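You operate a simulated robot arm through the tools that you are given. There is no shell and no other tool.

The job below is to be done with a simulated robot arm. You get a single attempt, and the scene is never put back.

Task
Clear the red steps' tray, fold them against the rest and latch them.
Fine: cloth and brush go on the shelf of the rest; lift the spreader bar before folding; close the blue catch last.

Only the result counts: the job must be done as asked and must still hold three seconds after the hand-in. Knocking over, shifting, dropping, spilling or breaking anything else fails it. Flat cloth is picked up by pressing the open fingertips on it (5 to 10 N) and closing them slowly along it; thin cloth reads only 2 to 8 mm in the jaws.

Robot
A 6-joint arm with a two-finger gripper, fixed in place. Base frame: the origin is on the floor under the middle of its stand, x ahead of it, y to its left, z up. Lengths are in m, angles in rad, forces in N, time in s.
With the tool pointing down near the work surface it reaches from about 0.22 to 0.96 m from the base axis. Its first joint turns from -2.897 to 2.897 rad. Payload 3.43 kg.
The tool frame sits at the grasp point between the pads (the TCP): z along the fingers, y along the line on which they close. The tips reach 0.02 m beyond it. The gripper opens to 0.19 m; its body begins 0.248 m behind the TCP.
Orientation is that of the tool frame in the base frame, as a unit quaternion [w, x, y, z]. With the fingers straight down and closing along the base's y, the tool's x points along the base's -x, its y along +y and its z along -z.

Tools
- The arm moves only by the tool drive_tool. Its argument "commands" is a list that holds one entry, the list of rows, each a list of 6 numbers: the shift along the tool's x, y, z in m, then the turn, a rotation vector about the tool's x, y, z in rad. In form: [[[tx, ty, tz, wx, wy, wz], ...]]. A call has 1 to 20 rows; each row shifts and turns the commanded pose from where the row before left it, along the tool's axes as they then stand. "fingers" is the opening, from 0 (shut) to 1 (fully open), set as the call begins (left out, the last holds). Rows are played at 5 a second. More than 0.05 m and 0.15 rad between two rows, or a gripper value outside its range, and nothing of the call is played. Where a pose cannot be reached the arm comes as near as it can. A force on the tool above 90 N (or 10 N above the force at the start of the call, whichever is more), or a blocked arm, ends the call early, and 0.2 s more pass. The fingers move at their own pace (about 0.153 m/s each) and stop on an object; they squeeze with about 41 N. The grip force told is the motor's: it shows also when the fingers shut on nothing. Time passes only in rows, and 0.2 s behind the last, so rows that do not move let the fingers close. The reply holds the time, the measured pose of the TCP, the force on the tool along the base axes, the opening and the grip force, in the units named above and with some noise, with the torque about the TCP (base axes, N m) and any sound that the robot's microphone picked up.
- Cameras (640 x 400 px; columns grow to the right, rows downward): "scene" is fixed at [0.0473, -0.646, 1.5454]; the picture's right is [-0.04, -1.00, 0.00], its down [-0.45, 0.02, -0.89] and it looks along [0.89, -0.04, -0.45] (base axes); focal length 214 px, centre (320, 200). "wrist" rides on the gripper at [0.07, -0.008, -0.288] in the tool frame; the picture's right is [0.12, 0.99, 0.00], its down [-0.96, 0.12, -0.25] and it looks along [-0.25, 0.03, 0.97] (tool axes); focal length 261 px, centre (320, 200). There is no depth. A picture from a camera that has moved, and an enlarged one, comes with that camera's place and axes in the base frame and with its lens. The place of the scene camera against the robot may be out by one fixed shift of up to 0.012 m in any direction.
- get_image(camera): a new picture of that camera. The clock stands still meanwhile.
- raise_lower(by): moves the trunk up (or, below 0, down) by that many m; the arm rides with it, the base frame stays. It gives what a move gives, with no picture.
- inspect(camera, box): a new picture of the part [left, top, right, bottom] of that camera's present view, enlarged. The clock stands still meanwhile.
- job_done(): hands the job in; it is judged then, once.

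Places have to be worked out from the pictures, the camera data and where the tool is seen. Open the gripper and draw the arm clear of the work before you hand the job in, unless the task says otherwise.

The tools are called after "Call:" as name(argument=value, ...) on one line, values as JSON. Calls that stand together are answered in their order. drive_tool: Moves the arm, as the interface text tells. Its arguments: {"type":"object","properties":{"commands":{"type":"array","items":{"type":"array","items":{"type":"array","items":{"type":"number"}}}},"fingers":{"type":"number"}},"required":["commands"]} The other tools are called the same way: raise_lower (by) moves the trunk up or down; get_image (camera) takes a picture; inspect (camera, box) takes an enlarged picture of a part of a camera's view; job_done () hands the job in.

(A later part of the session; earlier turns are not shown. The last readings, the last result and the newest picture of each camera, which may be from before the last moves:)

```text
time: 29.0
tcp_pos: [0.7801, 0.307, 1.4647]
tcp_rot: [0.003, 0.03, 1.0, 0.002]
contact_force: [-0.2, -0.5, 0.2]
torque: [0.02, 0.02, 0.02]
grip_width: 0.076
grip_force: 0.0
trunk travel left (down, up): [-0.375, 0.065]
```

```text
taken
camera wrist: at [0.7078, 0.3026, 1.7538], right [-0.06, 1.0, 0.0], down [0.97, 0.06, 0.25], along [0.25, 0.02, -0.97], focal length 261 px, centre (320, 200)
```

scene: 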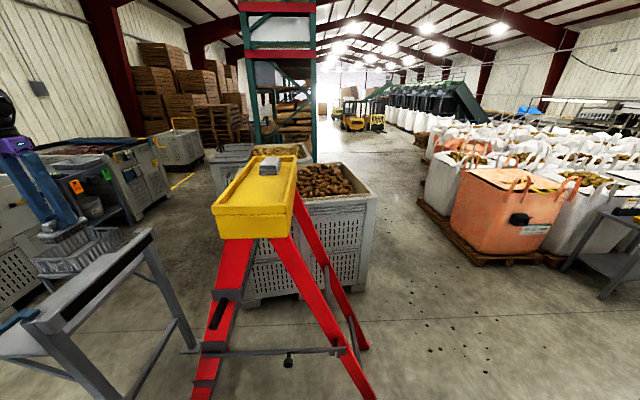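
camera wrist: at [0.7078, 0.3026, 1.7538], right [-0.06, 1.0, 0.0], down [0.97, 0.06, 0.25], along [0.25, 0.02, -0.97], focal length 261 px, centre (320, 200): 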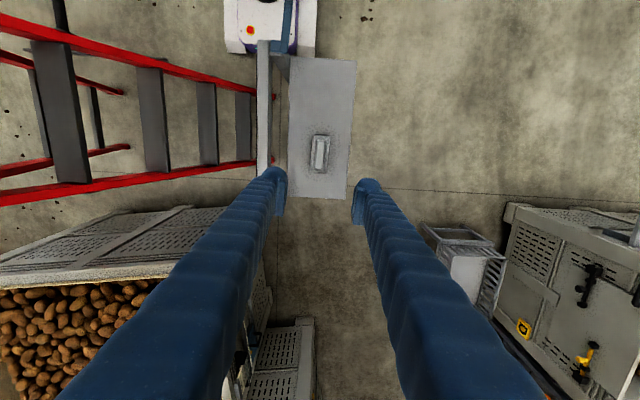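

The brush stands well within the shelf. Now back over the tray towards the cloth with the fingers open, to look at it closely.

Call:
drive_tool(commands=[[[0, -0.0475, 0, 0, 0, 0], [0, -0.0475, 0, 0, 0, 0], [0, -0.0475, 0, 0, 0, 0], [0, -0.0475, 0, 0, 0, 0], [0, -0.0475, 0, 0, 0, 0], [0, -0.0475, 0, 0, 0, 0], [0, -0.0475, 0, 0, 0, 0], [0, -0.0475, 0, 0, 0, 0], [0, -0.0475, 0, 0, 0, 0], [0, -0.0475, 0, 0, 0, 0], [0, -0.0475, 0, 0, 0, 0], [0, -0.0475, 0, 0, 0, 0], [0, -0.0475, 0, 0, 0, 0], [0, -0.0475, 0, 0, 0, 0], [0, -0.0475, 0, 0, 0, 0], [0, -0.0475, 0, 0, 0, 0], [0, -0.0475, 0, 0, 0, 0], [0, 0, 0, 0, 0, -0.06], [0, 0, 0, 0, 0, 0]]], fingers=0.75)

Call:
get_image(camera="wrist")

Call:
inspect(camera="wrist", box=[250, 130, 390, 290])

Call:
inspect(camera="scene", box=[220, 120, 310, 200])

```text
time: 33.0
tcp_pos: [0.7308, -0.499, 1.4623]
tcp_rot: [0.002, 0.0, 1.0, 0.002]
contact_force: [-0.4, -0.1, 0.3]
torque: [-0.08, 0.08, 0.01]
grip_width: 0.1425
grip_force: 0.1
trunk travel left (down, up): [-0.375, 0.065]
```

```text
taken
camera wrist: at [0.659, -0.5089, 1.7512], right [-0.12, 0.99, 0.0], down [0.96, 0.11, 0.25], along [0.25, 0.03, -0.97], focal length 261 px, centre (320, 200)
```

wrist: 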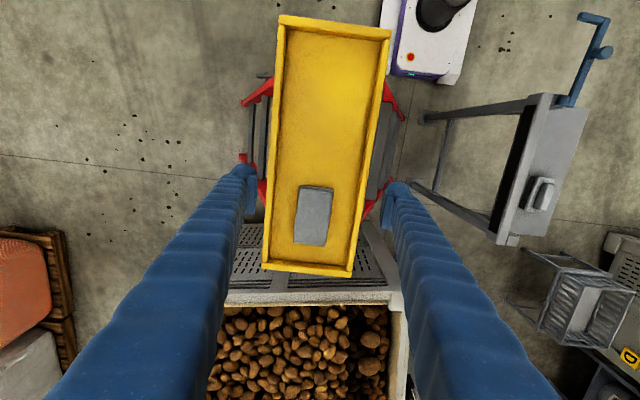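

```text
2.50 times, centred on (320, 210) of wrist
camera zoom: at [0.659, -0.5089, 1.7512], right [-0.12, 0.99, 0.0], down [0.96, 0.11, 0.25], along [0.25, 0.03, -0.97], focal length 652 px, centre (320, 175)
```

zoom: 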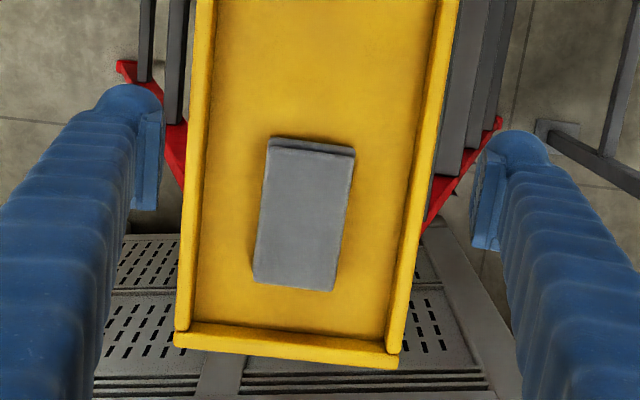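

```text
5.00 times, centred on (265, 160) of scene
camera zoom: at [0.0473, -0.646, 1.5454], right [-0.04, -1.0, 0.0], down [-0.45, 0.02, -0.89], along [0.89, -0.04, -0.45], focal length 1072 px, centre (595, 400)
```

zoom: 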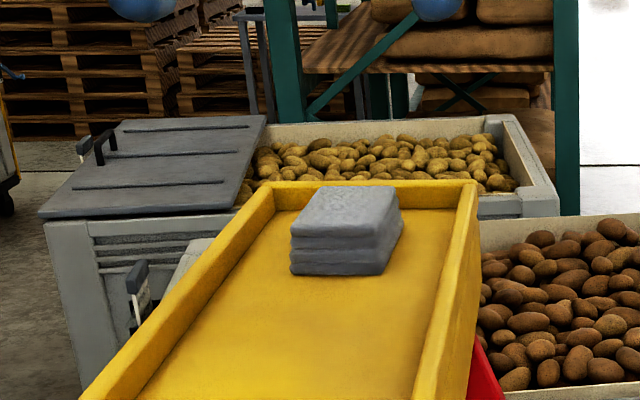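

The cloth is a folded stack about 0.06 wide, 0.105 long, its top at z≈1.307 on a shallow tray floor (≈1.28), centred about (0.805,-0.504). I align over it with an opening of about 0.075 and descend to just above.

Call:
drive_tool(commands=[[[-0.035, -0.002, 0, 0, 0, 0], [-0.035, -0.001, 0, 0, 0, 0], [0, 0, 0.04, 0, 0, 0], [0, 0, 0.04, 0, 0, 0], [0, 0, 0.03, 0, 0, 0], [0, 0, 0, 0, 0, 0]]], fingers=0.4)

Call:
inspect(camera="wrist", box=[240, 110, 400, 270])

Call:
inspect(camera="scene", box=[220, 120, 310, 200])

```text
time: 34.4
tcp_pos: [0.7729, -0.4902, 1.3426]
tcp_rot: [0.002, 0.0, 1.0, 0.0]
contact_force: [-0.2, -0.3, -0.7]
torque: [-0.09, -0.01, -0.02]
grip_width: 0.0759
grip_force: 0.0
out of reach, approached as far as the arm can: row 1, 2
trunk travel left (down, up): [-0.375, 0.065]
```

```text
2.50 times, centred on (320, 190) of wrist
camera zoom: at [0.7002, -0.4987, 1.6307], right [-0.12, 0.99, 0.0], down [0.96, 0.12, 0.25], along [0.25, 0.03, -0.97], focal length 652 px, centre (320, 225)
```

zoom: 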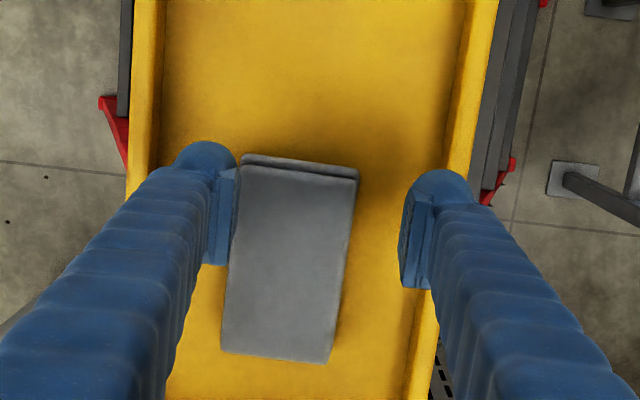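

```text
5.00 times, centred on (265, 160) of scene
camera zoom: at [0.0473, -0.646, 1.5454], right [-0.04, -1.0, 0.0], down [-0.45, 0.02, -0.89], along [0.89, -0.04, -0.45], focal length 1072 px, centre (595, 400)
```

zoom: 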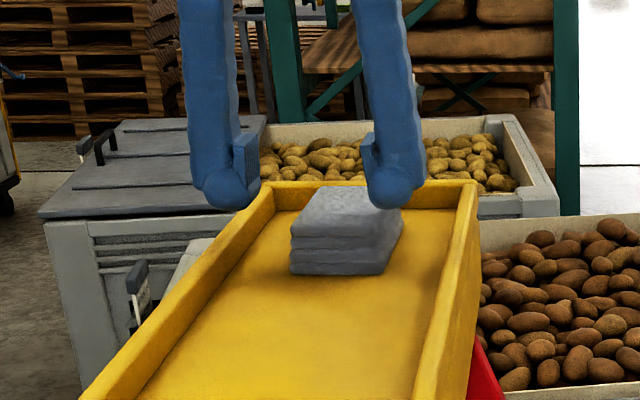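

The arm ran out of reach at the higher level, stopping at (0.773,-0.490). I raise the trunk fully, which should extend the reach at this height, then re-approach.

Call:
raise_lower(by=0.06)

Call:
drive_tool(commands=[[[0, 0, 0.03, 0, 0, 0], [-0.01, -0.006, 0.02, 0, 0, 0], [-0.01, -0.006, 0, 0, 0, 0], [0, 0, 0, 0, 0, 0]]])

Call:
inspect(camera="wrist", box=[240, 110, 400, 270])

```text
time: 35.4
tcp_pos: [0.7726, -0.4905, 1.4028]
tcp_rot: [0.002, 0.0, 1.0, 0.002]
contact_force: [-0.1, -0.4, 0.1]
torque: [-0.01, 0.04, -0.01]
grip_width: 0.0759
grip_force: 0.0
trunk travel left (down, up): [-0.435, 0.005]
```

```text
time: 36.4
tcp_pos: [0.7926, -0.5024, 1.3535]
tcp_rot: [0.002, 0.001, 1.0, 0.002]
contact_force: [-0.1, -1.2, -0.2]
torque: [-0.03, -0.02, 0.0]
grip_width: 0.0764
grip_force: 0.0
trunk travel left (down, up): [-0.435, 0.005]
```

```text
2.50 times, centred on (320, 190) of wrist
camera zoom: at [0.72, -0.5114, 1.6411], right [-0.12, 0.99, 0.0], down [0.96, 0.11, 0.25], along [0.25, 0.03, -0.97], focal length 652 px, centre (320, 225)
```

zoom: 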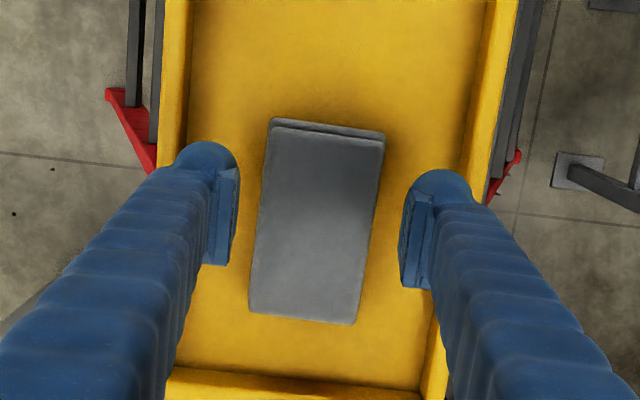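

Now reach is sufficient: TCP (0.793,-0.502) with the cloth centred between the fingers. I narrow slightly, shift 6 mm outward and descend to tips just under the rim height.

Call:
drive_tool(commands=[[[-0.006, -0.001, 0.01, 0, 0, 0], [0, 0, 0.01, 0, 0, 0], [0, 0, 0.008, 0, 0, 0], [0, 0, 0.006, 0, 0, 0], [0, 0, 0.004, 0, 0, 0], [0, 0, 0, 0, 0, 0]]], fingers=0.37)

Call:
inspect(camera="wrist", box=[240, 110, 400, 270])

Call:
inspect(camera="scene", box=[220, 120, 310, 200])

```text
time: 37.8
tcp_pos: [0.7975, -0.5029, 1.3163]
tcp_rot: [0.002, 0.0, 1.0, 0.001]
contact_force: [0.5, 0.2, -0.3]
torque: [0.02, -0.02, 0.02]
grip_width: 0.0702
grip_force: 0.1
trunk travel left (down, up): [-0.435, 0.005]
```

```text
2.50 times, centred on (320, 190) of wrist
camera zoom: at [0.7261, -0.5122, 1.6031], right [-0.12, 0.99, 0.0], down [0.96, 0.11, 0.25], along [0.25, 0.03, -0.97], focal length 652 px, centre (320, 225)
```

zoom: 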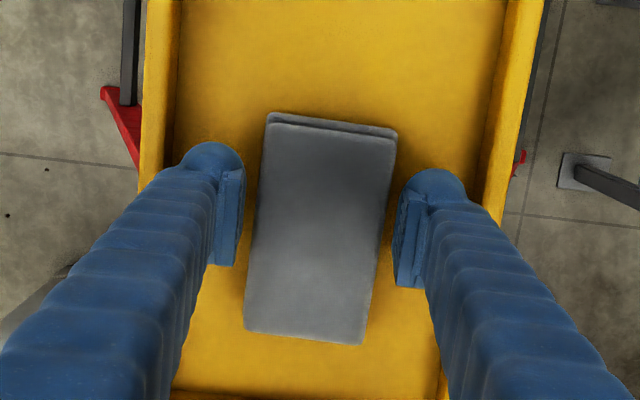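

```text
5.00 times, centred on (265, 160) of scene
camera zoom: at [0.0473, -0.646, 1.5454], right [-0.04, -1.0, 0.0], down [-0.45, 0.02, -0.89], along [0.89, -0.04, -0.45], focal length 1072 px, centre (595, 400)
```

zoom: 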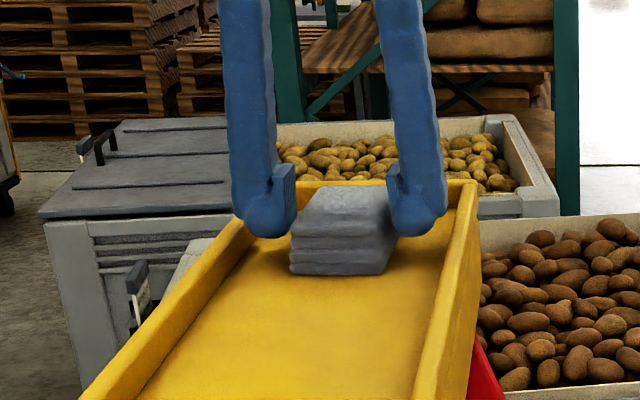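

The tips are about 10 mm above the tray floor on both sides of the cloth, clear of the rims. I go down 6 mm more and close slowly on it.

Call:
drive_tool(commands=[[[0, 0, 0.003, 0, 0, 0], [0, 0, 0.003, 0, 0, 0], [0, 0, 0, 0, 0, 0]]], fingers=0.37)

Call:
drive_tool(commands=[[[0, 0, 0, 0, 0, 0], [0, 0, 0, 0, 0, 0], [0, 0, 0, 0, 0, 0], [0, 0, 0, 0, 0, 0]]], fingers=0.25)

Call:
inspect(camera="wrist", box=[240, 110, 400, 270])

Call:
inspect(camera="scene", box=[220, 120, 310, 200])

```text
time: 38.6
tcp_pos: [0.798, -0.5037, 1.3091]
tcp_rot: [0.002, 0.0, 1.0, 0.001]
contact_force: [0.0, -0.1, -0.9]
torque: [0.02, 0.03, -0.01]
grip_width: 0.0702
grip_force: 0.0
trunk travel left (down, up): [-0.435, 0.005]
```

```text
time: 39.6
tcp_pos: [0.7986, -0.5037, 1.31]
tcp_rot: [0.002, 0.0, 1.0, 0.003]
contact_force: [0.8, -0.5, 0.4]
torque: [0.02, -0.01, -0.05]
grip_width: 0.0636
grip_force: 40.7
trunk travel left (down, up): [-0.435, 0.005]
```

```text
2.50 times, centred on (320, 190) of wrist
camera zoom: at [0.7264, -0.5122, 1.5971], right [-0.12, 0.99, 0.0], down [0.96, 0.11, 0.25], along [0.25, 0.03, -0.97], focal length 652 px, centre (320, 225)
```

zoom: 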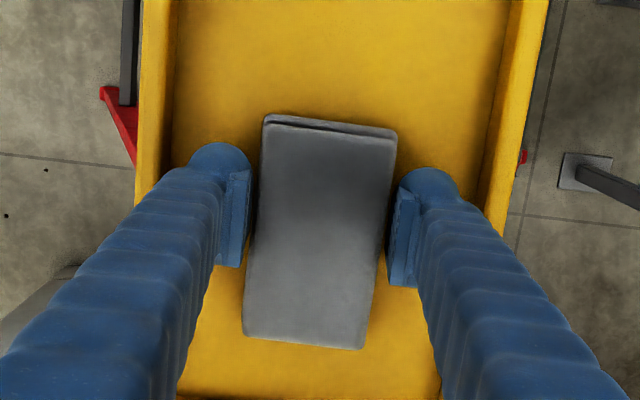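

```text
5.00 times, centred on (265, 160) of scene
camera zoom: at [0.0473, -0.646, 1.5454], right [-0.04, -1.0, 0.0], down [-0.45, 0.02, -0.89], along [0.89, -0.04, -0.45], focal length 1072 px, centre (595, 400)
```

zoom: 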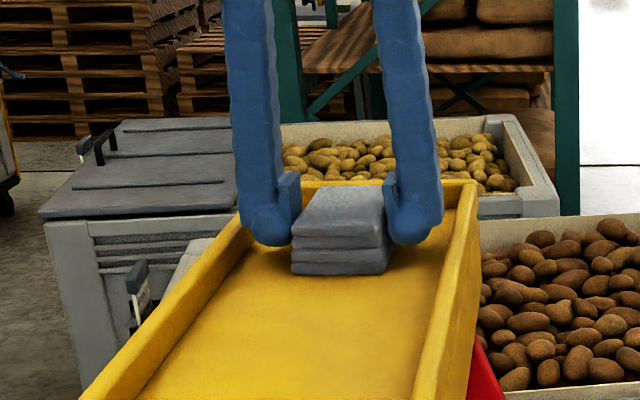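

The jaws stopped at 63.6 mm with 40.7 N, so the stack is firmly held. I lift it slowly and check.

Call:
drive_tool(commands=[[[0, 0, -0.005, 0, 0, 0], [0, 0, -0.01, 0, 0, 0], [0, 0, -0.015, 0, 0, 0], [0, 0, -0.02, 0, 0, 0], [0, 0, 0, 0, 0, 0]]], fingers=0.25)

Call:
inspect(camera="scene", box=[200, 110, 310, 220])

Call:
inspect(camera="wrist", box=[240, 110, 400, 270])

```text
time: 40.8
tcp_pos: [0.7979, -0.5036, 1.3585]
tcp_rot: [0.003, 0.0, 1.0, 0.002]
contact_force: [0.5, -0.2, -1.4]
torque: [0.03, 0.06, 0.03]
grip_width: 0.0631
grip_force: 41.1
trunk travel left (down, up): [-0.435, 0.005]
```

```text
3.64 times, centred on (255, 165) of scene
camera zoom: at [0.0473, -0.646, 1.5454], right [-0.04, -1.0, 0.0], down [-0.45, 0.02, -0.89], along [0.89, -0.04, -0.45], focal length 780 px, centre (556, 327)
```

zoom: 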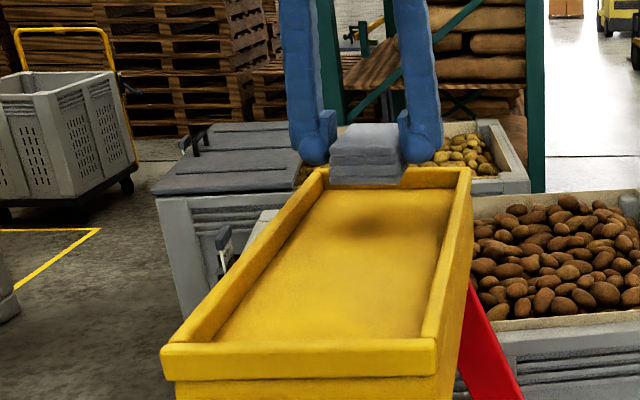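

```text
2.50 times, centred on (320, 190) of wrist
camera zoom: at [0.7266, -0.5126, 1.6469], right [-0.12, 0.99, 0.0], down [0.96, 0.11, 0.25], along [0.25, 0.03, -0.97], focal length 652 px, centre (320, 225)
```

zoom: 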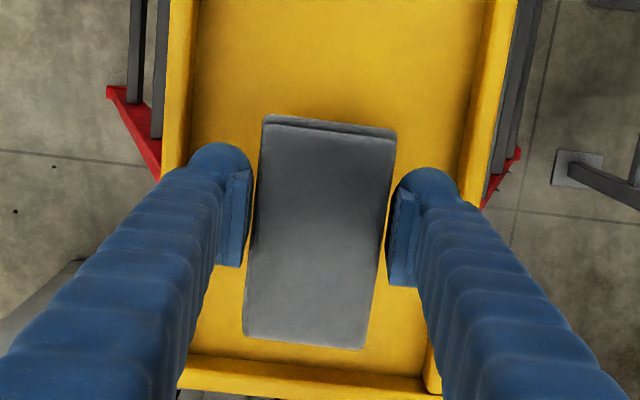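

The whole stack came up and the tray is empty. I raise further and carry it to above the shelf at about (0.60, 0.305), clear of the brush.

Call:
drive_tool(commands=[[[0.03, 0, -0.025, 0, 0, 0], [0.03, 0, -0.025, 0, 0, 0], [0.03, 0, -0.025, 0, 0, 0], [0.0064, 0.0475, 0, 0, 0, 0], [0.0064, 0.0475, 0, 0, 0, 0], [0.0064, 0.0475, 0, 0, 0, 0], [0.0064, 0.0475, 0, 0, 0, 0], [0.0064, 0.0475, 0, 0, 0, 0], [0.0064, 0.0475, 0, 0, 0, 0], [0.0064, 0.0475, 0, 0, 0, 0], [0.0064, 0.0475, 0, 0, 0, 0], [0.0064, 0.0475, 0, 0, 0, 0], [0.0064, 0.0475, 0, 0, 0, 0], [0.0064, 0.0475, 0, 0, 0, 0], [0.0064, 0.0475, 0, 0, 0, 0], [0.0064, 0.0475, 0, 0, 0, 0], [0.0064, 0.0475, 0, 0, 0, 0], [0.0064, 0.0475, 0, 0, 0, 0], [0.0064, 0.0475, 0, 0, 0, 0], [0.0064, 0.0475, 0, 0, 0, 0]]], fingers=0.25)

Call:
get_image(camera="wrist")

```text
time: 45.0
tcp_pos: [0.5993, 0.3062, 1.4363]
tcp_rot: [0.004, 0.0, 1.0, 0.001]
contact_force: [-0.3, 0.7, 0.3]
torque: [-0.1, -0.02, -0.04]
grip_width: 0.0634
grip_force: 41.5
trunk travel left (down, up): [-0.435, 0.005]
```

```text
taken
camera wrist: at [0.5268, 0.2978, 1.7233], right [-0.12, 0.99, 0.0], down [0.96, 0.11, 0.25], along [0.25, 0.03, -0.97], focal length 261 px, centre (320, 200)
```

wrist: 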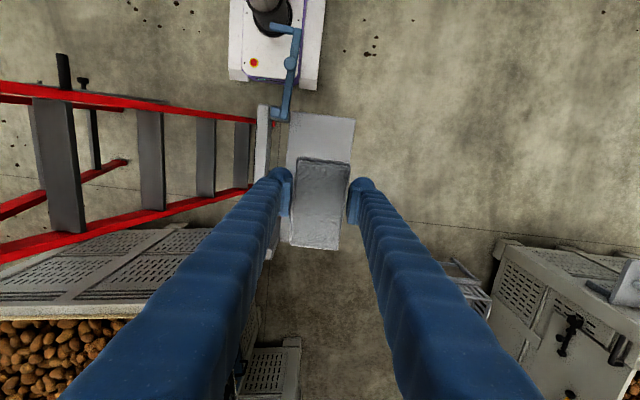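

Aligned over the shelf's near half. I lower to z≈0.99 first and check.

Call:
drive_tool(commands=[[[0, 0, 0.045, 0, 0, 0], [0, 0, 0.045, 0, 0, 0], [0, 0, 0.045, 0, 0, 0], [0, 0, 0.045, 0, 0, 0], [0, 0, 0.045, 0, 0, 0], [0, 0, 0.045, 0, 0, 0], [0, 0, 0.045, 0, 0, 0], [0, 0, 0.045, 0, 0, 0], [0, 0, 0.045, 0, 0, 0], [0, 0, 0.04, 0, 0, 0], [0, 0, 0, 0, 0, 0]]], fingers=0.25)

Call:
get_image(camera="wrist")

Call:
get_image(camera="scene")

```text
time: 47.4
tcp_pos: [0.6004, 0.305, 0.9907]
tcp_rot: [0.003, -0.001, 1.0, 0.002]
contact_force: [-1.1, -0.6, -1.0]
torque: [0.02, -0.02, -0.01]
grip_width: 0.0636
grip_force: 41.5
trunk travel left (down, up): [-0.435, 0.005]
```

```text
taken
camera wrist: at [0.5286, 0.2961, 1.2781], right [-0.12, 0.99, 0.0], down [0.96, 0.11, 0.25], along [0.25, 0.03, -0.97], focal length 261 px, centre (320, 200)
```

wrist: 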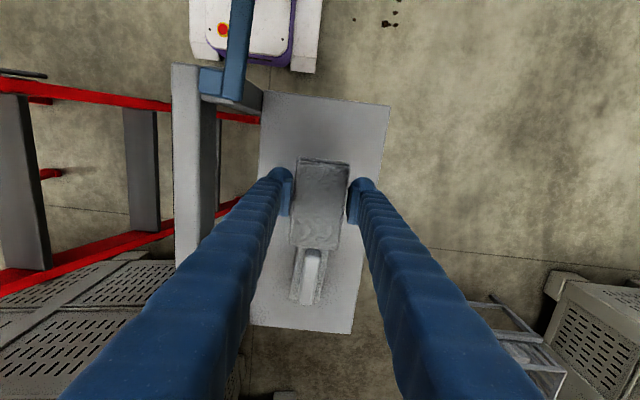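

```text
taken
```

scene: 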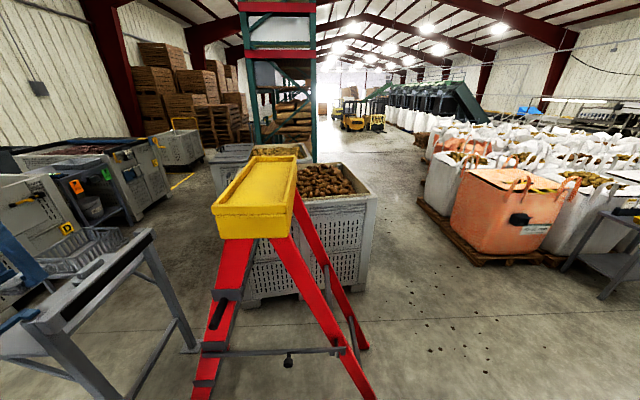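

The cloth is over the shelf in front of the brush with clearance. I lower to z≈0.848, then creep the rest.

Call:
drive_tool(commands=[[[0, 0, 0.045, 0, 0, 0], [0, 0, 0.045, 0, 0, 0], [0, 0, 0.03, 0, 0, 0], [0, 0, 0.015, 0, 0, 0], [0, 0, 0.008, 0, 0, 0], [0, 0, 0, 0, 0, 0]]], fingers=0.25)

Call:
drive_tool(commands=[[[0, 0, 0.003, 0, 0, 0], [0, 0, 0.003, 0, 0, 0], [0, 0, 0, 0, 0, 0]]], fingers=0.25)

```text
time: 48.8
tcp_pos: [0.6011, 0.3063, 0.8462]
tcp_rot: [0.003, 0.0, 1.0, 0.001]
contact_force: [-0.3, -0.5, -0.7]
torque: [0.02, -0.03, -0.01]
grip_width: 0.0635
grip_force: 40.9
trunk travel left (down, up): [-0.435, 0.005]
```

```text
time: 49.6
tcp_pos: [0.6026, 0.3057, 0.8419]
tcp_rot: [0.003, 0.0, 1.0, 0.001]
contact_force: [0.1, 0.8, -0.7]
torque: [0.01, -0.01, -0.02]
grip_width: 0.0631
grip_force: 40.7
trunk travel left (down, up): [-0.435, 0.005]
```

No contact at z≈0.841 yet; expected touch is near 0.833. I creep in 2 mm steps.

Call:
drive_tool(commands=[[[0, 0, 0.002, 0, 0, 0], [0, 0, 0.002, 0, 0, 0], [0, 0, 0, 0, 0, 0]]], fingers=0.25)

Call:
drive_tool(commands=[[[0, 0, 0.002, 0, 0, 0], [0, 0, 0, 0, 0, 0]]], fingers=0.25)

```text
time: 50.4
tcp_pos: [0.6034, 0.3052, 0.8374]
tcp_rot: [0.003, 0.0, 1.0, 0.002]
contact_force: [0.5, 0.1, -1.6]
torque: [-0.01, 0.03, 0.0]
grip_width: 0.0636
grip_force: 40.9
trunk travel left (down, up): [-0.435, 0.005]
```

```text
time: 51.0
tcp_pos: [0.6017, 0.306, 0.8362]
tcp_rot: [0.002, -0.001, 1.0, 0.0]
contact_force: [-0.8, -0.9, -1.4]
torque: [0.0, 0.02, 0.0]
grip_width: 0.0634
grip_force: 41.3
trunk travel left (down, up): [-0.435, 0.005]
```

Call:
drive_tool(commands=[[[0, 0, 0.0015, 0, 0, 0], [0, 0, 0.0015, 0, 0, 0], [0, 0, 0, 0, 0, 0]]], fingers=0.25)

Call:
inspect(camera="wrist", box=[220, 110, 420, 310])

```text
time: 51.8
tcp_pos: [0.6015, 0.3059, 0.8322]
tcp_rot: [0.003, 0.0, 1.0, 0.002]
contact_force: [0.0, 0.8, 0.1]
torque: [0.0, 0.04, 0.0]
grip_width: 0.0635
grip_force: 40.9
trunk travel left (down, up): [-0.435, 0.005]
```

```text
2.00 times, centred on (320, 210) of wrist
camera zoom: at [0.5305, 0.2966, 1.12], right [-0.12, 0.99, 0.0], down [0.96, 0.11, 0.25], along [0.25, 0.03, -0.97], focal length 521 px, centre (320, 180)
```

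zoom: 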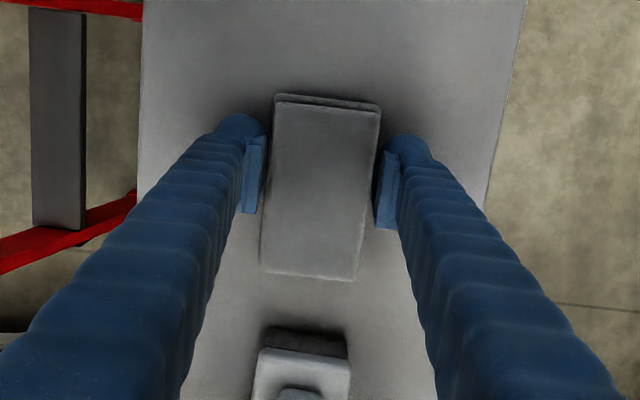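

The cloth's weight has come off the tool at z≈0.832, so it is just touching. I press down 1.5 mm more and check.

Call:
drive_tool(commands=[[[0, 0, 0.0015, 0, 0, 0], [0, 0, 0, 0, 0, 0]]], fingers=0.25)

```text
time: 52.4
tcp_pos: [0.6019, 0.3048, 0.8313]
tcp_rot: [0.003, 0.0, 1.0, 0.001]
contact_force: [-0.4, -1.5, 7.9]
torque: [-0.1, -0.1, -0.03]
grip_width: 0.0635
grip_force: 40.5
trunk travel left (down, up): [-0.435, 0.005]
```

The cloth now rests on the shelf (8 N upward). I open the fingers to a modest width and then rise.

Call:
drive_tool(commands=[[[0, 0, 0, 0, 0, 0], [0, 0, 0, 0, 0, 0], [0, 0, 0, 0, 0, 0]]], fingers=0.5)

Call:
drive_tool(commands=[[[0, 0, -0.02, 0, 0, 0], [0, 0, -0.04, 0, 0, 0], [0, 0, -0.045, 0, 0, 0], [0, 0, -0.045, 0, 0, 0], [0, 0, -0.045, 0, 0, 0], [0, 0, -0.045, 0, 0, 0], [0, 0, -0.045, 0, 0, 0], [0, 0, -0.045, 0, 0, 0], [0, 0, -0.045, 0, 0, 0], [0, 0, -0.045, 0, 0, 0], [0, 0, 0, 0, 0, 0]]], fingers=0.5)

Call:
get_image(camera="wrist")

Call:
get_image(camera="scene")

```text
time: 53.2
tcp_pos: [0.6028, 0.3052, 0.8303]
tcp_rot: [0.003, 0.0, 1.0, 0.001]
contact_force: [-0.1, 0.5, 1.0]
torque: [0.01, 0.0, 0.02]
grip_width: 0.095
grip_force: 0.0
trunk travel left (down, up): [-0.435, 0.005]
```

```text
time: 55.6
tcp_pos: [0.6004, 0.305, 1.2509]
tcp_rot: [0.003, 0.0, 1.0, 0.001]
contact_force: [0.2, -0.1, -0.2]
torque: [0.0, 0.06, 0.01]
grip_width: 0.0951
grip_force: 0.0
trunk travel left (down, up): [-0.435, 0.005]
```

```text
taken
camera wrist: at [0.5294, 0.2961, 1.5376], right [-0.12, 0.99, 0.0], down [0.96, 0.11, 0.25], along [0.25, 0.03, -0.97], focal length 261 px, centre (320, 200)
```

wrist: 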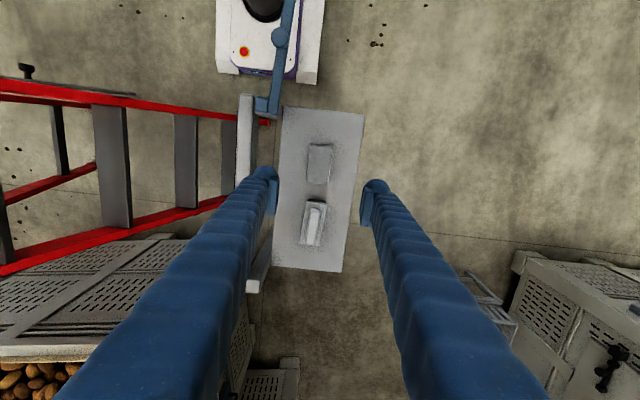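

```text
taken
```

scene: 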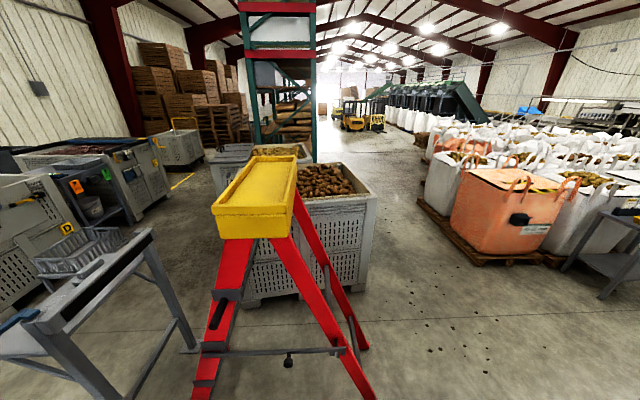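

Both the brush and the cloth lie on the shelf. Next is the spreader bar; I retract and swing over to the ladder's near side at height, staying clear of the tray.

Call:
drive_tool(commands=[[[0, 0, -0.045, 0, 0, 0], [0, 0, -0.045, 0, 0, 0], [0, 0, -0.045, 0, 0, 0], [0, 0, -0.02, 0, 0, 0], [0.027, -0.04, 0, 0, 0, 0], [0.027, -0.04, 0, 0, 0, 0], [0.027, -0.04, 0, 0, 0, 0], [0.027, -0.04, 0, 0, 0, 0], [0.027, -0.04, 0, 0, 0, 0], [0.027, -0.04, 0, 0, 0, 0], [0.027, -0.04, 0, 0, 0, 0], [0.012, -0.047, 0, 0, 0, 0], [0.012, -0.047, 0, 0, 0, 0], [0.012, -0.047, 0, 0, 0, 0], [0.012, -0.047, 0, 0, 0, 0], [0.012, -0.047, 0, 0, 0, 0], [0.01, -0.047, 0, 0, 0, 0], [0.01, -0.047, 0, 0, 0, 0], [0.01, -0.047, 0, 0, 0, 0], [0, 0, 0, 0, 0, 0]]], fingers=0.6)

Call:
get_image(camera="scene")

Call:
get_image(camera="wrist")

```text
time: 59.8
tcp_pos: [0.318, -0.3526, 1.4035]
tcp_rot: [0.003, 0.0, 1.0, 0.001]
contact_force: [0.6, 0.7, 0.0]
torque: [-0.08, -0.01, 0.0]
grip_width: 0.1143
grip_force: 0.1
trunk travel left (down, up): [-0.435, 0.005]
```

```text
taken
```

scene: 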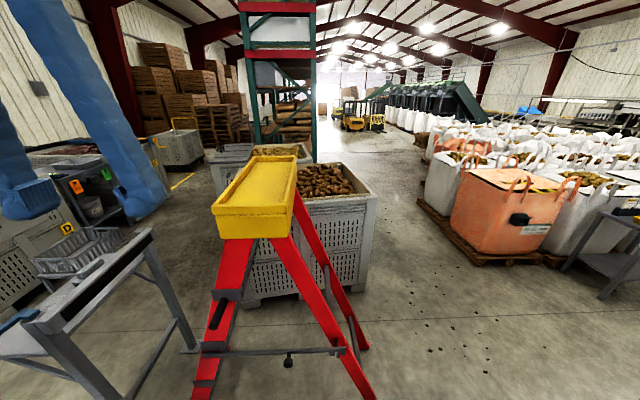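

```text
taken
camera wrist: at [0.2461, -0.3612, 1.6916], right [-0.12, 0.99, 0.0], down [0.96, 0.12, 0.25], along [0.25, 0.03, -0.97], focal length 261 px, centre (320, 200)
```

wrist: 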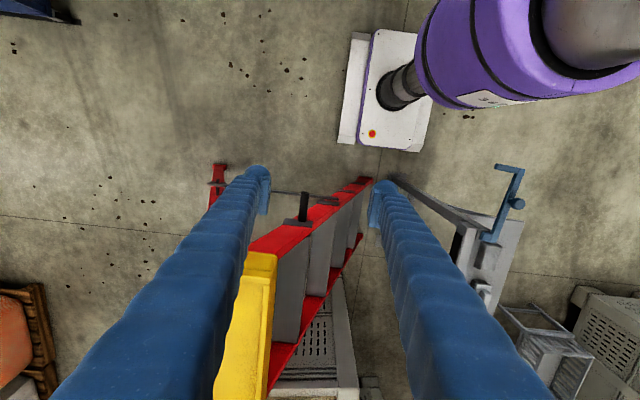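

The arm is clear. I shift to y≈-0.55 and tilt the tool 45° so that it points forward and down toward the spreader bar.

Call:
drive_tool(commands=[[[0, -0.049, 0, 0, 0, 0], [0, -0.049, 0, 0, 0, 0], [0, -0.049, 0, 0, 0, 0], [0, -0.049, 0, 0, 0, 0], [0, 0, 0, 0, -0.13, 0], [0, 0, 0, 0, -0.13, 0], [0, 0, 0, 0, -0.13, 0], [0, 0, 0, 0, -0.13, 0], [0, 0, 0, 0, -0.13, 0], [0, 0, 0, 0, -0.135, 0], [0, 0, 0, 0, 0, 0]]], fingers=0.6)

Call:
get_image(camera="scene")

Call:
get_image(camera="wrist")

```text
time: 62.2
tcp_pos: [0.3198, -0.5476, 1.4029]
tcp_rot: [0.386, 0.0, 0.922, 0.001]
contact_force: [-0.8, -0.2, 0.2]
torque: [-0.01, 0.02, 0.02]
grip_width: 0.114
grip_force: 0.0
trunk travel left (down, up): [-0.435, 0.005]
```

```text
taken
```

scene: 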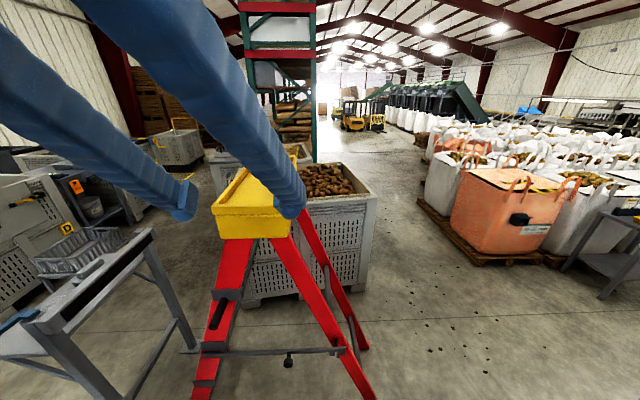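

```text
taken
camera wrist: at [0.0658, -0.5562, 1.5551], right [-0.08, 0.99, -0.08], down [0.5, 0.11, 0.86], along [0.86, 0.03, -0.51], focal length 261 px, centre (320, 200)
```

wrist: 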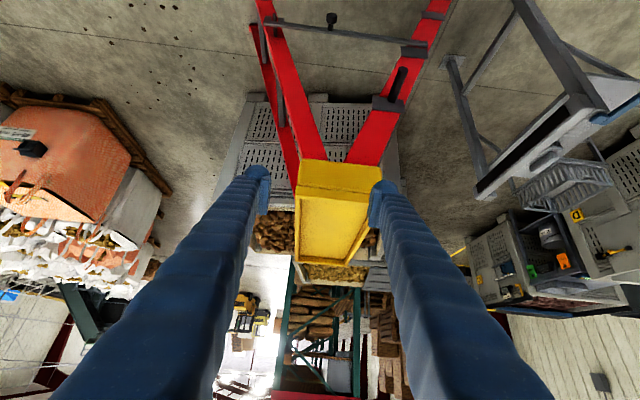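

The view is inverted but clear. I lower the trunk by 0.4 m so the arm works comfortably at bar height.

Call:
raise_lower(by=-0.4)

Call:
get_image(camera="wrist")

Call:
get_image(camera="scene")

```text
time: 66.0
tcp_pos: [0.3188, -0.5485, 1.0027]
tcp_rot: [0.386, 0.0, 0.923, 0.001]
contact_force: [-0.5, -0.2, -0.3]
torque: [-0.01, -0.05, -0.02]
grip_width: 0.1141
grip_force: 0.1
trunk travel left (down, up): [-0.035, 0.405]
```

```text
taken
camera wrist: at [0.0648, -0.5564, 1.1551], right [-0.08, 0.99, -0.08], down [0.5, 0.11, 0.86], along [0.86, 0.03, -0.51], focal length 261 px, centre (320, 200)
```

wrist: 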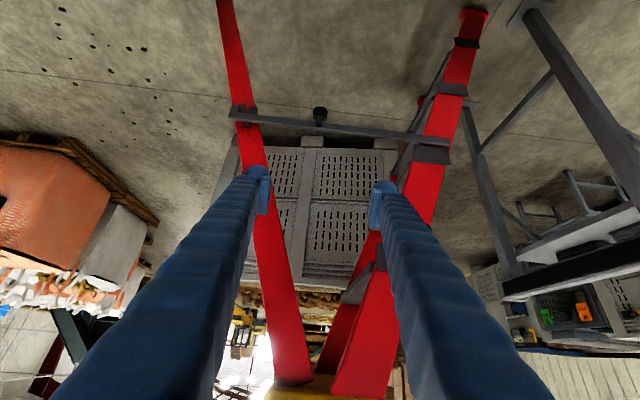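

```text
taken
```

scene: 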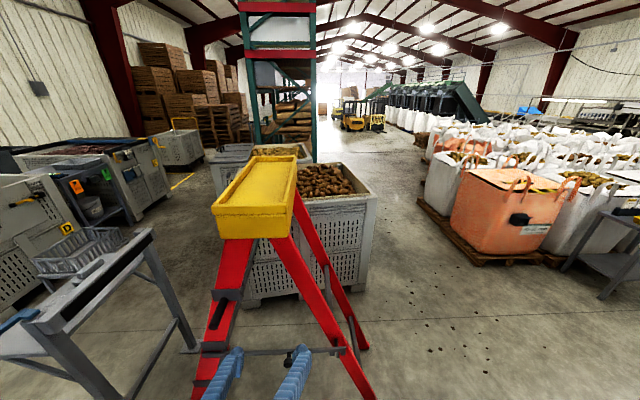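

Call:
inspect(camera="wrist", box=[210, 60, 470, 220])

Call:
inspect(camera="wrist", box=[220, 80, 350, 160])

Call:
inspect(camera="scene", box=[180, 320, 380, 400])

```text
2.46 times, centred on (340, 140) of wrist
camera zoom: at [0.0648, -0.5564, 1.1551], right [-0.08, 0.99, -0.08], down [0.5, 0.11, 0.86], along [0.86, 0.03, -0.51], focal length 642 px, centre (271, 348)
```

zoom: 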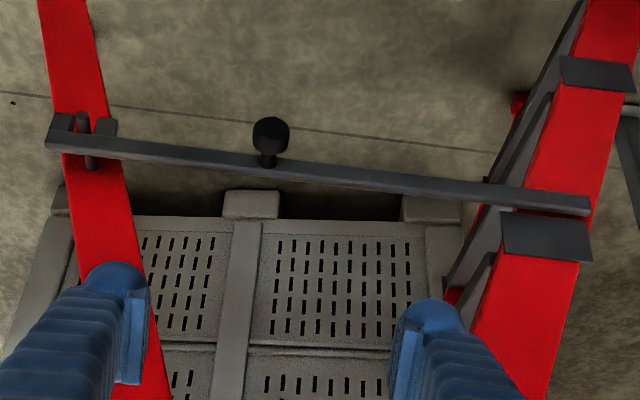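

```text
4.92 times, centred on (285, 120) of wrist
camera zoom: at [0.0648, -0.5564, 1.1551], right [-0.08, 0.99, -0.08], down [0.5, 0.11, 0.86], along [0.86, 0.03, -0.51], focal length 1283 px, centre (492, 594)
```

zoom: 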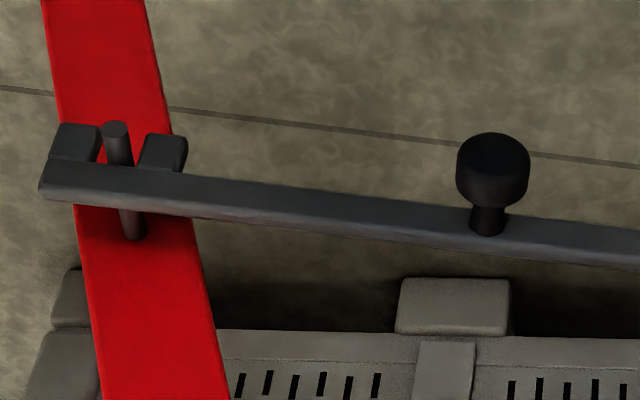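

```text
3.20 times, centred on (280, 360) of scene
camera zoom: at [0.0473, -0.646, 1.5454], right [-0.04, -1.0, 0.0], down [-0.45, 0.02, -0.89], along [0.89, -0.04, -0.45], focal length 686 px, centre (448, -312)
```

zoom: 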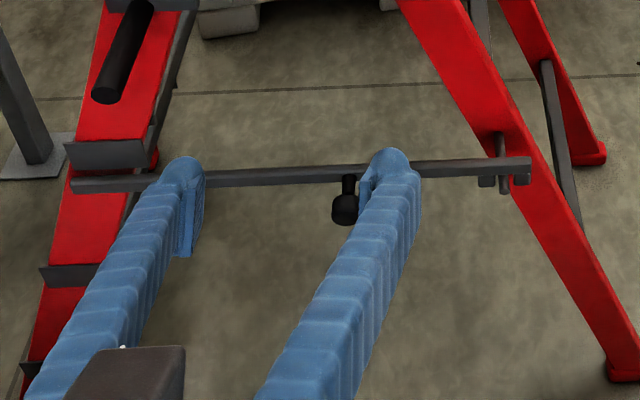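

The hook end of the spreader straddles a pin on the rear rail, and the knob (head ≈0.03 wide) sits at about (0.458,-0.559,0.712). I move to a pre-grasp point about 8 cm behind it along the tool axis.

Call:
drive_tool(commands=[[[0.0183, -0.0018, 0.0365, 0, 0, 0], [0.0183, -0.0018, 0.0365, 0, 0, 0], [0.0183, -0.0018, 0.0365, 0, 0, 0], [0.0183, -0.0018, 0.0365, 0, 0, 0], [0.0183, -0.0018, 0.0365, 0, 0, 0], [0.0183, -0.0018, 0.0365, 0, 0, 0], [0, 0, 0, 0, 0, 0]]], fingers=0.42)

Call:
get_image(camera="wrist")

Call:
inspect(camera="scene", box=[180, 280, 380, 400])

```text
time: 67.6
tcp_pos: [0.3979, -0.5569, 0.7691]
tcp_rot: [0.385, 0.001, 0.923, 0.001]
contact_force: [0.4, -0.5, -0.6]
torque: [0.06, -0.03, 0.05]
grip_width: 0.0798
grip_force: 0.1
trunk travel left (down, up): [-0.035, 0.405]
```

```text
taken
camera wrist: at [0.1437, -0.5667, 0.9217], right [-0.08, 0.99, -0.08], down [0.5, 0.11, 0.86], along [0.86, 0.03, -0.51], focal length 261 px, centre (320, 200)
```

wrist: 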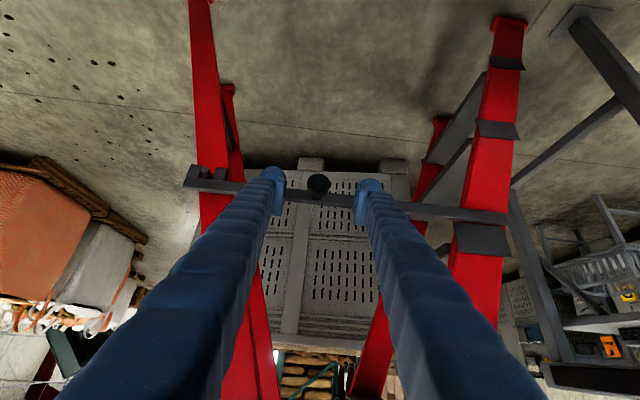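

```text
3.20 times, centred on (280, 340) of scene
camera zoom: at [0.0473, -0.646, 1.5454], right [-0.04, -1.0, 0.0], down [-0.45, 0.02, -0.89], along [0.89, -0.04, -0.45], focal length 686 px, centre (448, -248)
```

zoom: 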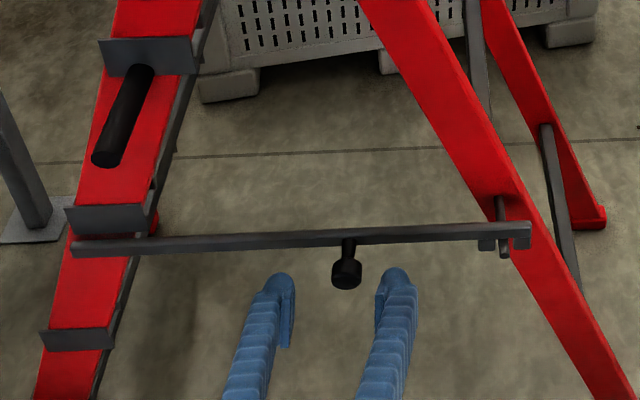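

The knob is centred between the fingers; triangulation gives its head at ≈(0.450,-0.5605,0.72). I advance along the tool axis.

Call:
drive_tool(commands=[[[0, -0.002, 0.025, 0, 0, 0], [0, -0.0015, 0.025, 0, 0, 0], [0, 0, 0.012, 0, 0, 0], [0, 0, 0.008, 0, 0, 0], [0, 0, 0, 0, 0, 0]]], fingers=0.42)

Call:
inspect(camera="wrist", box=[230, 120, 410, 250])

Call:
inspect(camera="scene", box=[230, 320, 350, 400])

```text
time: 68.8
tcp_pos: [0.4466, -0.5605, 0.7204]
tcp_rot: [0.385, 0.001, 0.923, 0.001]
contact_force: [0.6, -0.4, 0.4]
torque: [-0.03, -0.02, 0.0]
grip_width: 0.0797
grip_force: 0.1
trunk travel left (down, up): [-0.035, 0.405]
```

```text
3.08 times, centred on (320, 185) of wrist
camera zoom: at [0.1935, -0.57, 0.8731], right [-0.08, 0.99, -0.08], down [0.5, 0.11, 0.86], along [0.86, 0.03, -0.51], focal length 802 px, centre (320, 246)
```

zoom: 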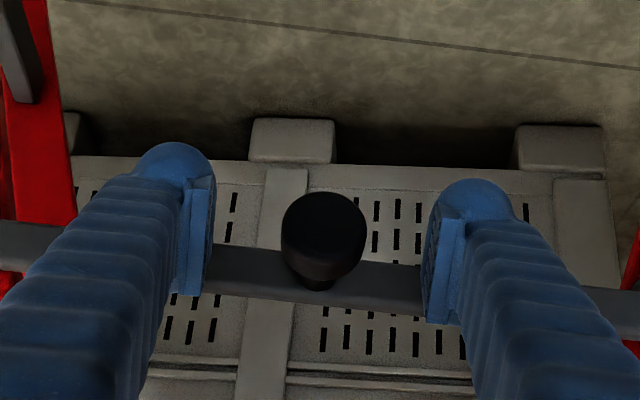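

```text
5.00 times, centred on (290, 360) of scene
camera zoom: at [0.0473, -0.646, 1.5454], right [-0.04, -1.0, 0.0], down [-0.45, 0.02, -0.89], along [0.89, -0.04, -0.45], focal length 1072 px, centre (470, -600)
```

zoom: 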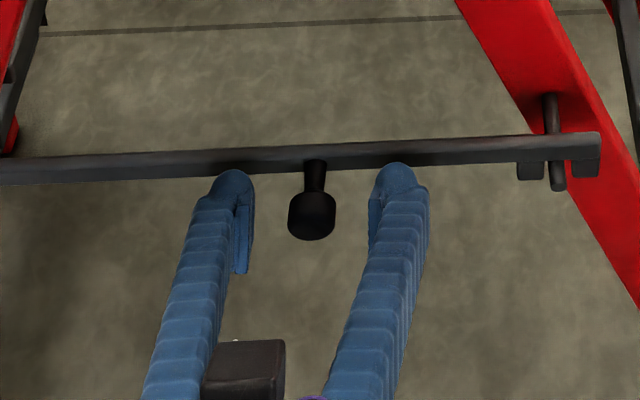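

The knob head is between the pads with no contact forces. I close on it.

Call:
drive_tool(commands=[[[0, 0, 0, 0, 0, 0], [0, 0, 0, 0, 0, 0], [0, 0, 0, 0, 0, 0], [0, 0, 0, 0, 0, 0]]], fingers=0.05)

Call:
inspect(camera="scene", box=[230, 320, 350, 400])

Call:
inspect(camera="wrist", box=[230, 120, 410, 250])

```text
time: 69.8
tcp_pos: [0.447, -0.5599, 0.7217]
tcp_rot: [0.385, 0.001, 0.923, 0.002]
contact_force: [-1.0, 11.3, 0.0]
torque: [0.1, -0.11, 0.1]
grip_width: 0.0304
grip_force: 45.1
trunk travel left (down, up): [-0.035, 0.405]
```

```text
5.00 times, centred on (290, 360) of scene
camera zoom: at [0.0473, -0.646, 1.5454], right [-0.04, -1.0, 0.0], down [-0.45, 0.02, -0.89], along [0.89, -0.04, -0.45], focal length 1072 px, centre (470, -600)
```

zoom: 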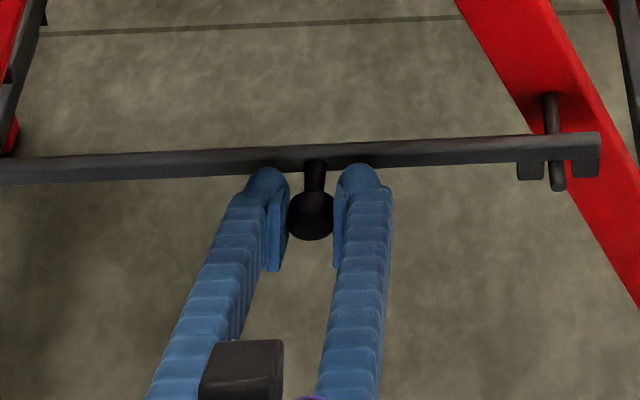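

```text
3.08 times, centred on (320, 185) of wrist
camera zoom: at [0.1935, -0.5692, 0.8731], right [-0.08, 0.99, -0.08], down [0.5, 0.11, 0.86], along [0.86, 0.03, -0.51], focal length 802 px, centre (320, 246)
```

zoom: 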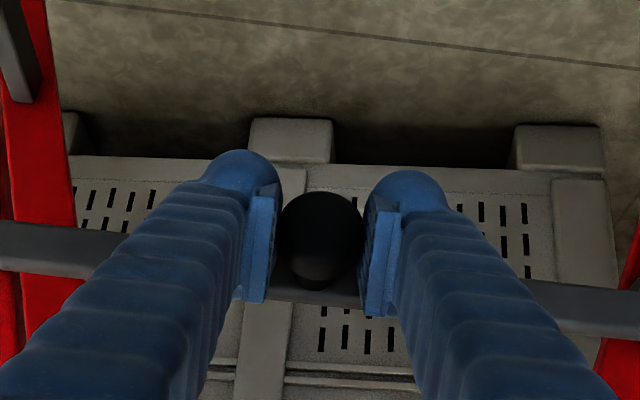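

The knob is held (30 mm). I lift it along an arc about the bar's pivot near (y≈-0.27, z≈0.715), first by about 10°, watching forces and sounds.

Call:
drive_tool(commands=[[[-0.009, 0.0015, -0.0089, 0, 0, 0], [-0.009, 0.001, -0.0089, 0, 0, 0], [-0.009, 0.0014, -0.0089, 0, 0, 0], [-0.009, 0.002, -0.0089, 0, 0, 0], [0, 0, 0, 0, 0, 0]]], fingers=0.05)

Call:
get_image(camera="scene")

Call:
inspect(camera="scene", box=[180, 260, 380, 400])

```text
time: 71.0
tcp_pos: [0.4447, -0.5559, 0.7719]
tcp_rot: [0.386, 0.001, 0.922, 0.001]
contact_force: [-5.2, 2.8, -0.8]
torque: [0.26, -0.03, -0.1]
grip_width: 0.0295
grip_force: 44.6
trunk travel left (down, up): [-0.035, 0.405]
```

```text
taken
```

scene: 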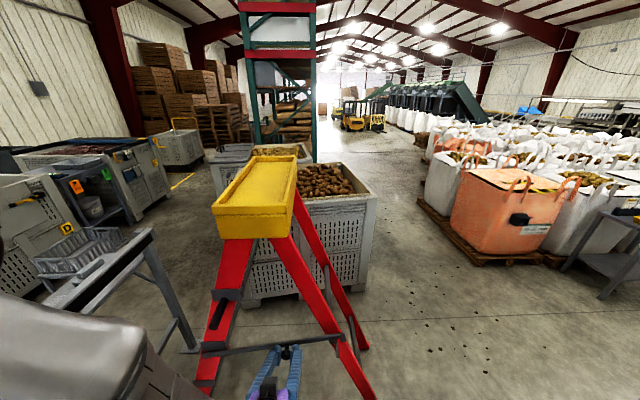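

```text
2.86 times, centred on (280, 330) of scene
camera zoom: at [0.0473, -0.646, 1.5454], right [-0.04, -1.0, 0.0], down [-0.45, 0.02, -0.89], along [0.89, -0.04, -0.45], focal length 613 px, centre (434, -171)
```

zoom: 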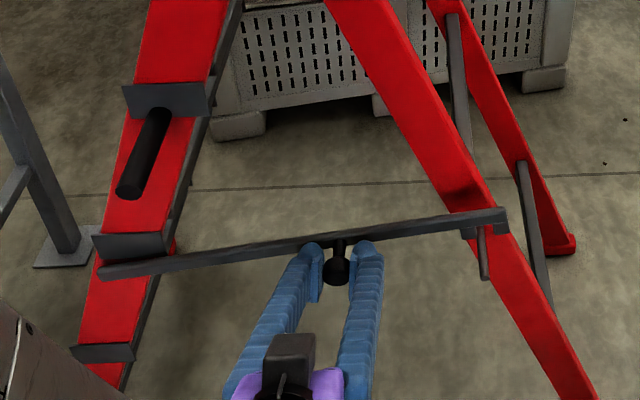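

The bar pivots freely and its hook is already above the pin. I lift further to about 22°.

Call:
drive_tool(commands=[[[-0.0088, 0.0025, -0.0087, 0, 0, 0], [-0.0088, 0.003, -0.0087, 0, 0, 0], [-0.0088, 0.0035, -0.0087, 0, 0, 0], [-0.0088, 0.004, -0.0087, 0, 0, 0], [-0.0085, 0.0042, -0.0084, 0, 0, 0], [0, 0, 0, 0, 0, 0]]], fingers=0.05)

Call:
inspect(camera="scene", box=[180, 260, 380, 400])

Call:
get_image(camera="wrist")

```text
time: 72.4
tcp_pos: [0.4469, -0.5386, 0.8335]
tcp_rot: [0.385, 0.0, 0.923, 0.001]
contact_force: [-11.5, -3.1, 0.2]
torque: [-0.14, 0.06, -0.07]
grip_width: 0.0291
grip_force: 45.3
trunk travel left (down, up): [-0.035, 0.405]
```

```text
2.86 times, centred on (280, 330) of scene
camera zoom: at [0.0473, -0.646, 1.5454], right [-0.04, -1.0, 0.0], down [-0.45, 0.02, -0.89], along [0.89, -0.04, -0.45], focal length 613 px, centre (434, -171)
```

zoom: 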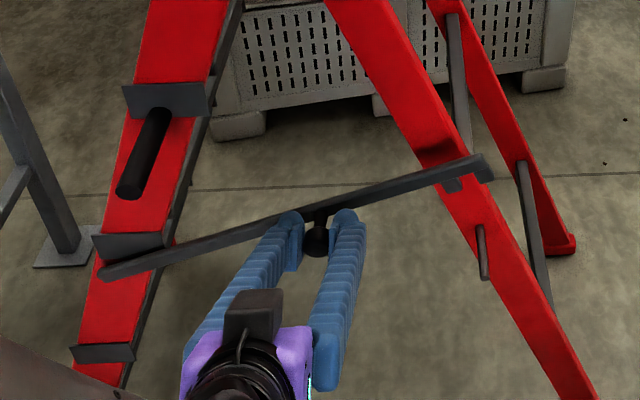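

```text
taken
camera wrist: at [0.1926, -0.5472, 0.9864], right [-0.08, 0.99, -0.08], down [0.5, 0.11, 0.86], along [0.86, 0.03, -0.51], focal length 261 px, centre (320, 200)
```

wrist: 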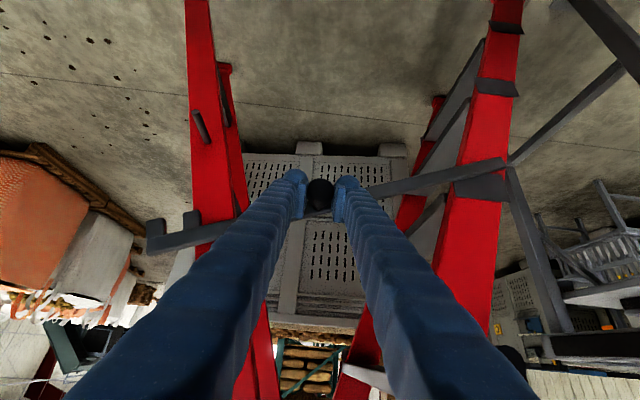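

The bar is up about 22° with almost no vertical load on the tool, suggesting it holds by friction. I open the fingers and see whether it stays.

Call:
drive_tool(commands=[[[0, 0, 0, 0, 0, 0], [0, 0, 0, 0, 0, 0], [0, 0, 0, 0, 0, 0]]], fingers=0.35)

Call:
inspect(camera="scene", box=[180, 260, 380, 400])

```text
time: 73.2
tcp_pos: [0.4474, -0.5387, 0.8345]
tcp_rot: [0.386, 0.001, 0.922, 0.001]
contact_force: [-0.9, -0.1, 0.4]
torque: [-0.02, 0.0, 0.02]
grip_width: 0.0666
grip_force: 0.0
trunk travel left (down, up): [-0.035, 0.405]
```

```text
2.86 times, centred on (280, 330) of scene
camera zoom: at [0.0473, -0.646, 1.5454], right [-0.04, -1.0, 0.0], down [-0.45, 0.02, -0.89], along [0.89, -0.04, -0.45], focal length 613 px, centre (434, -171)
```

zoom: 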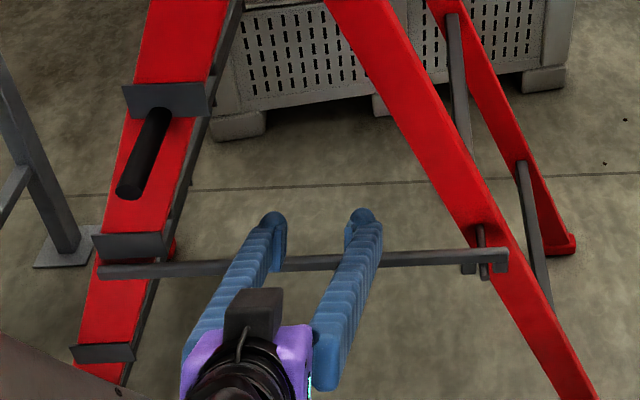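

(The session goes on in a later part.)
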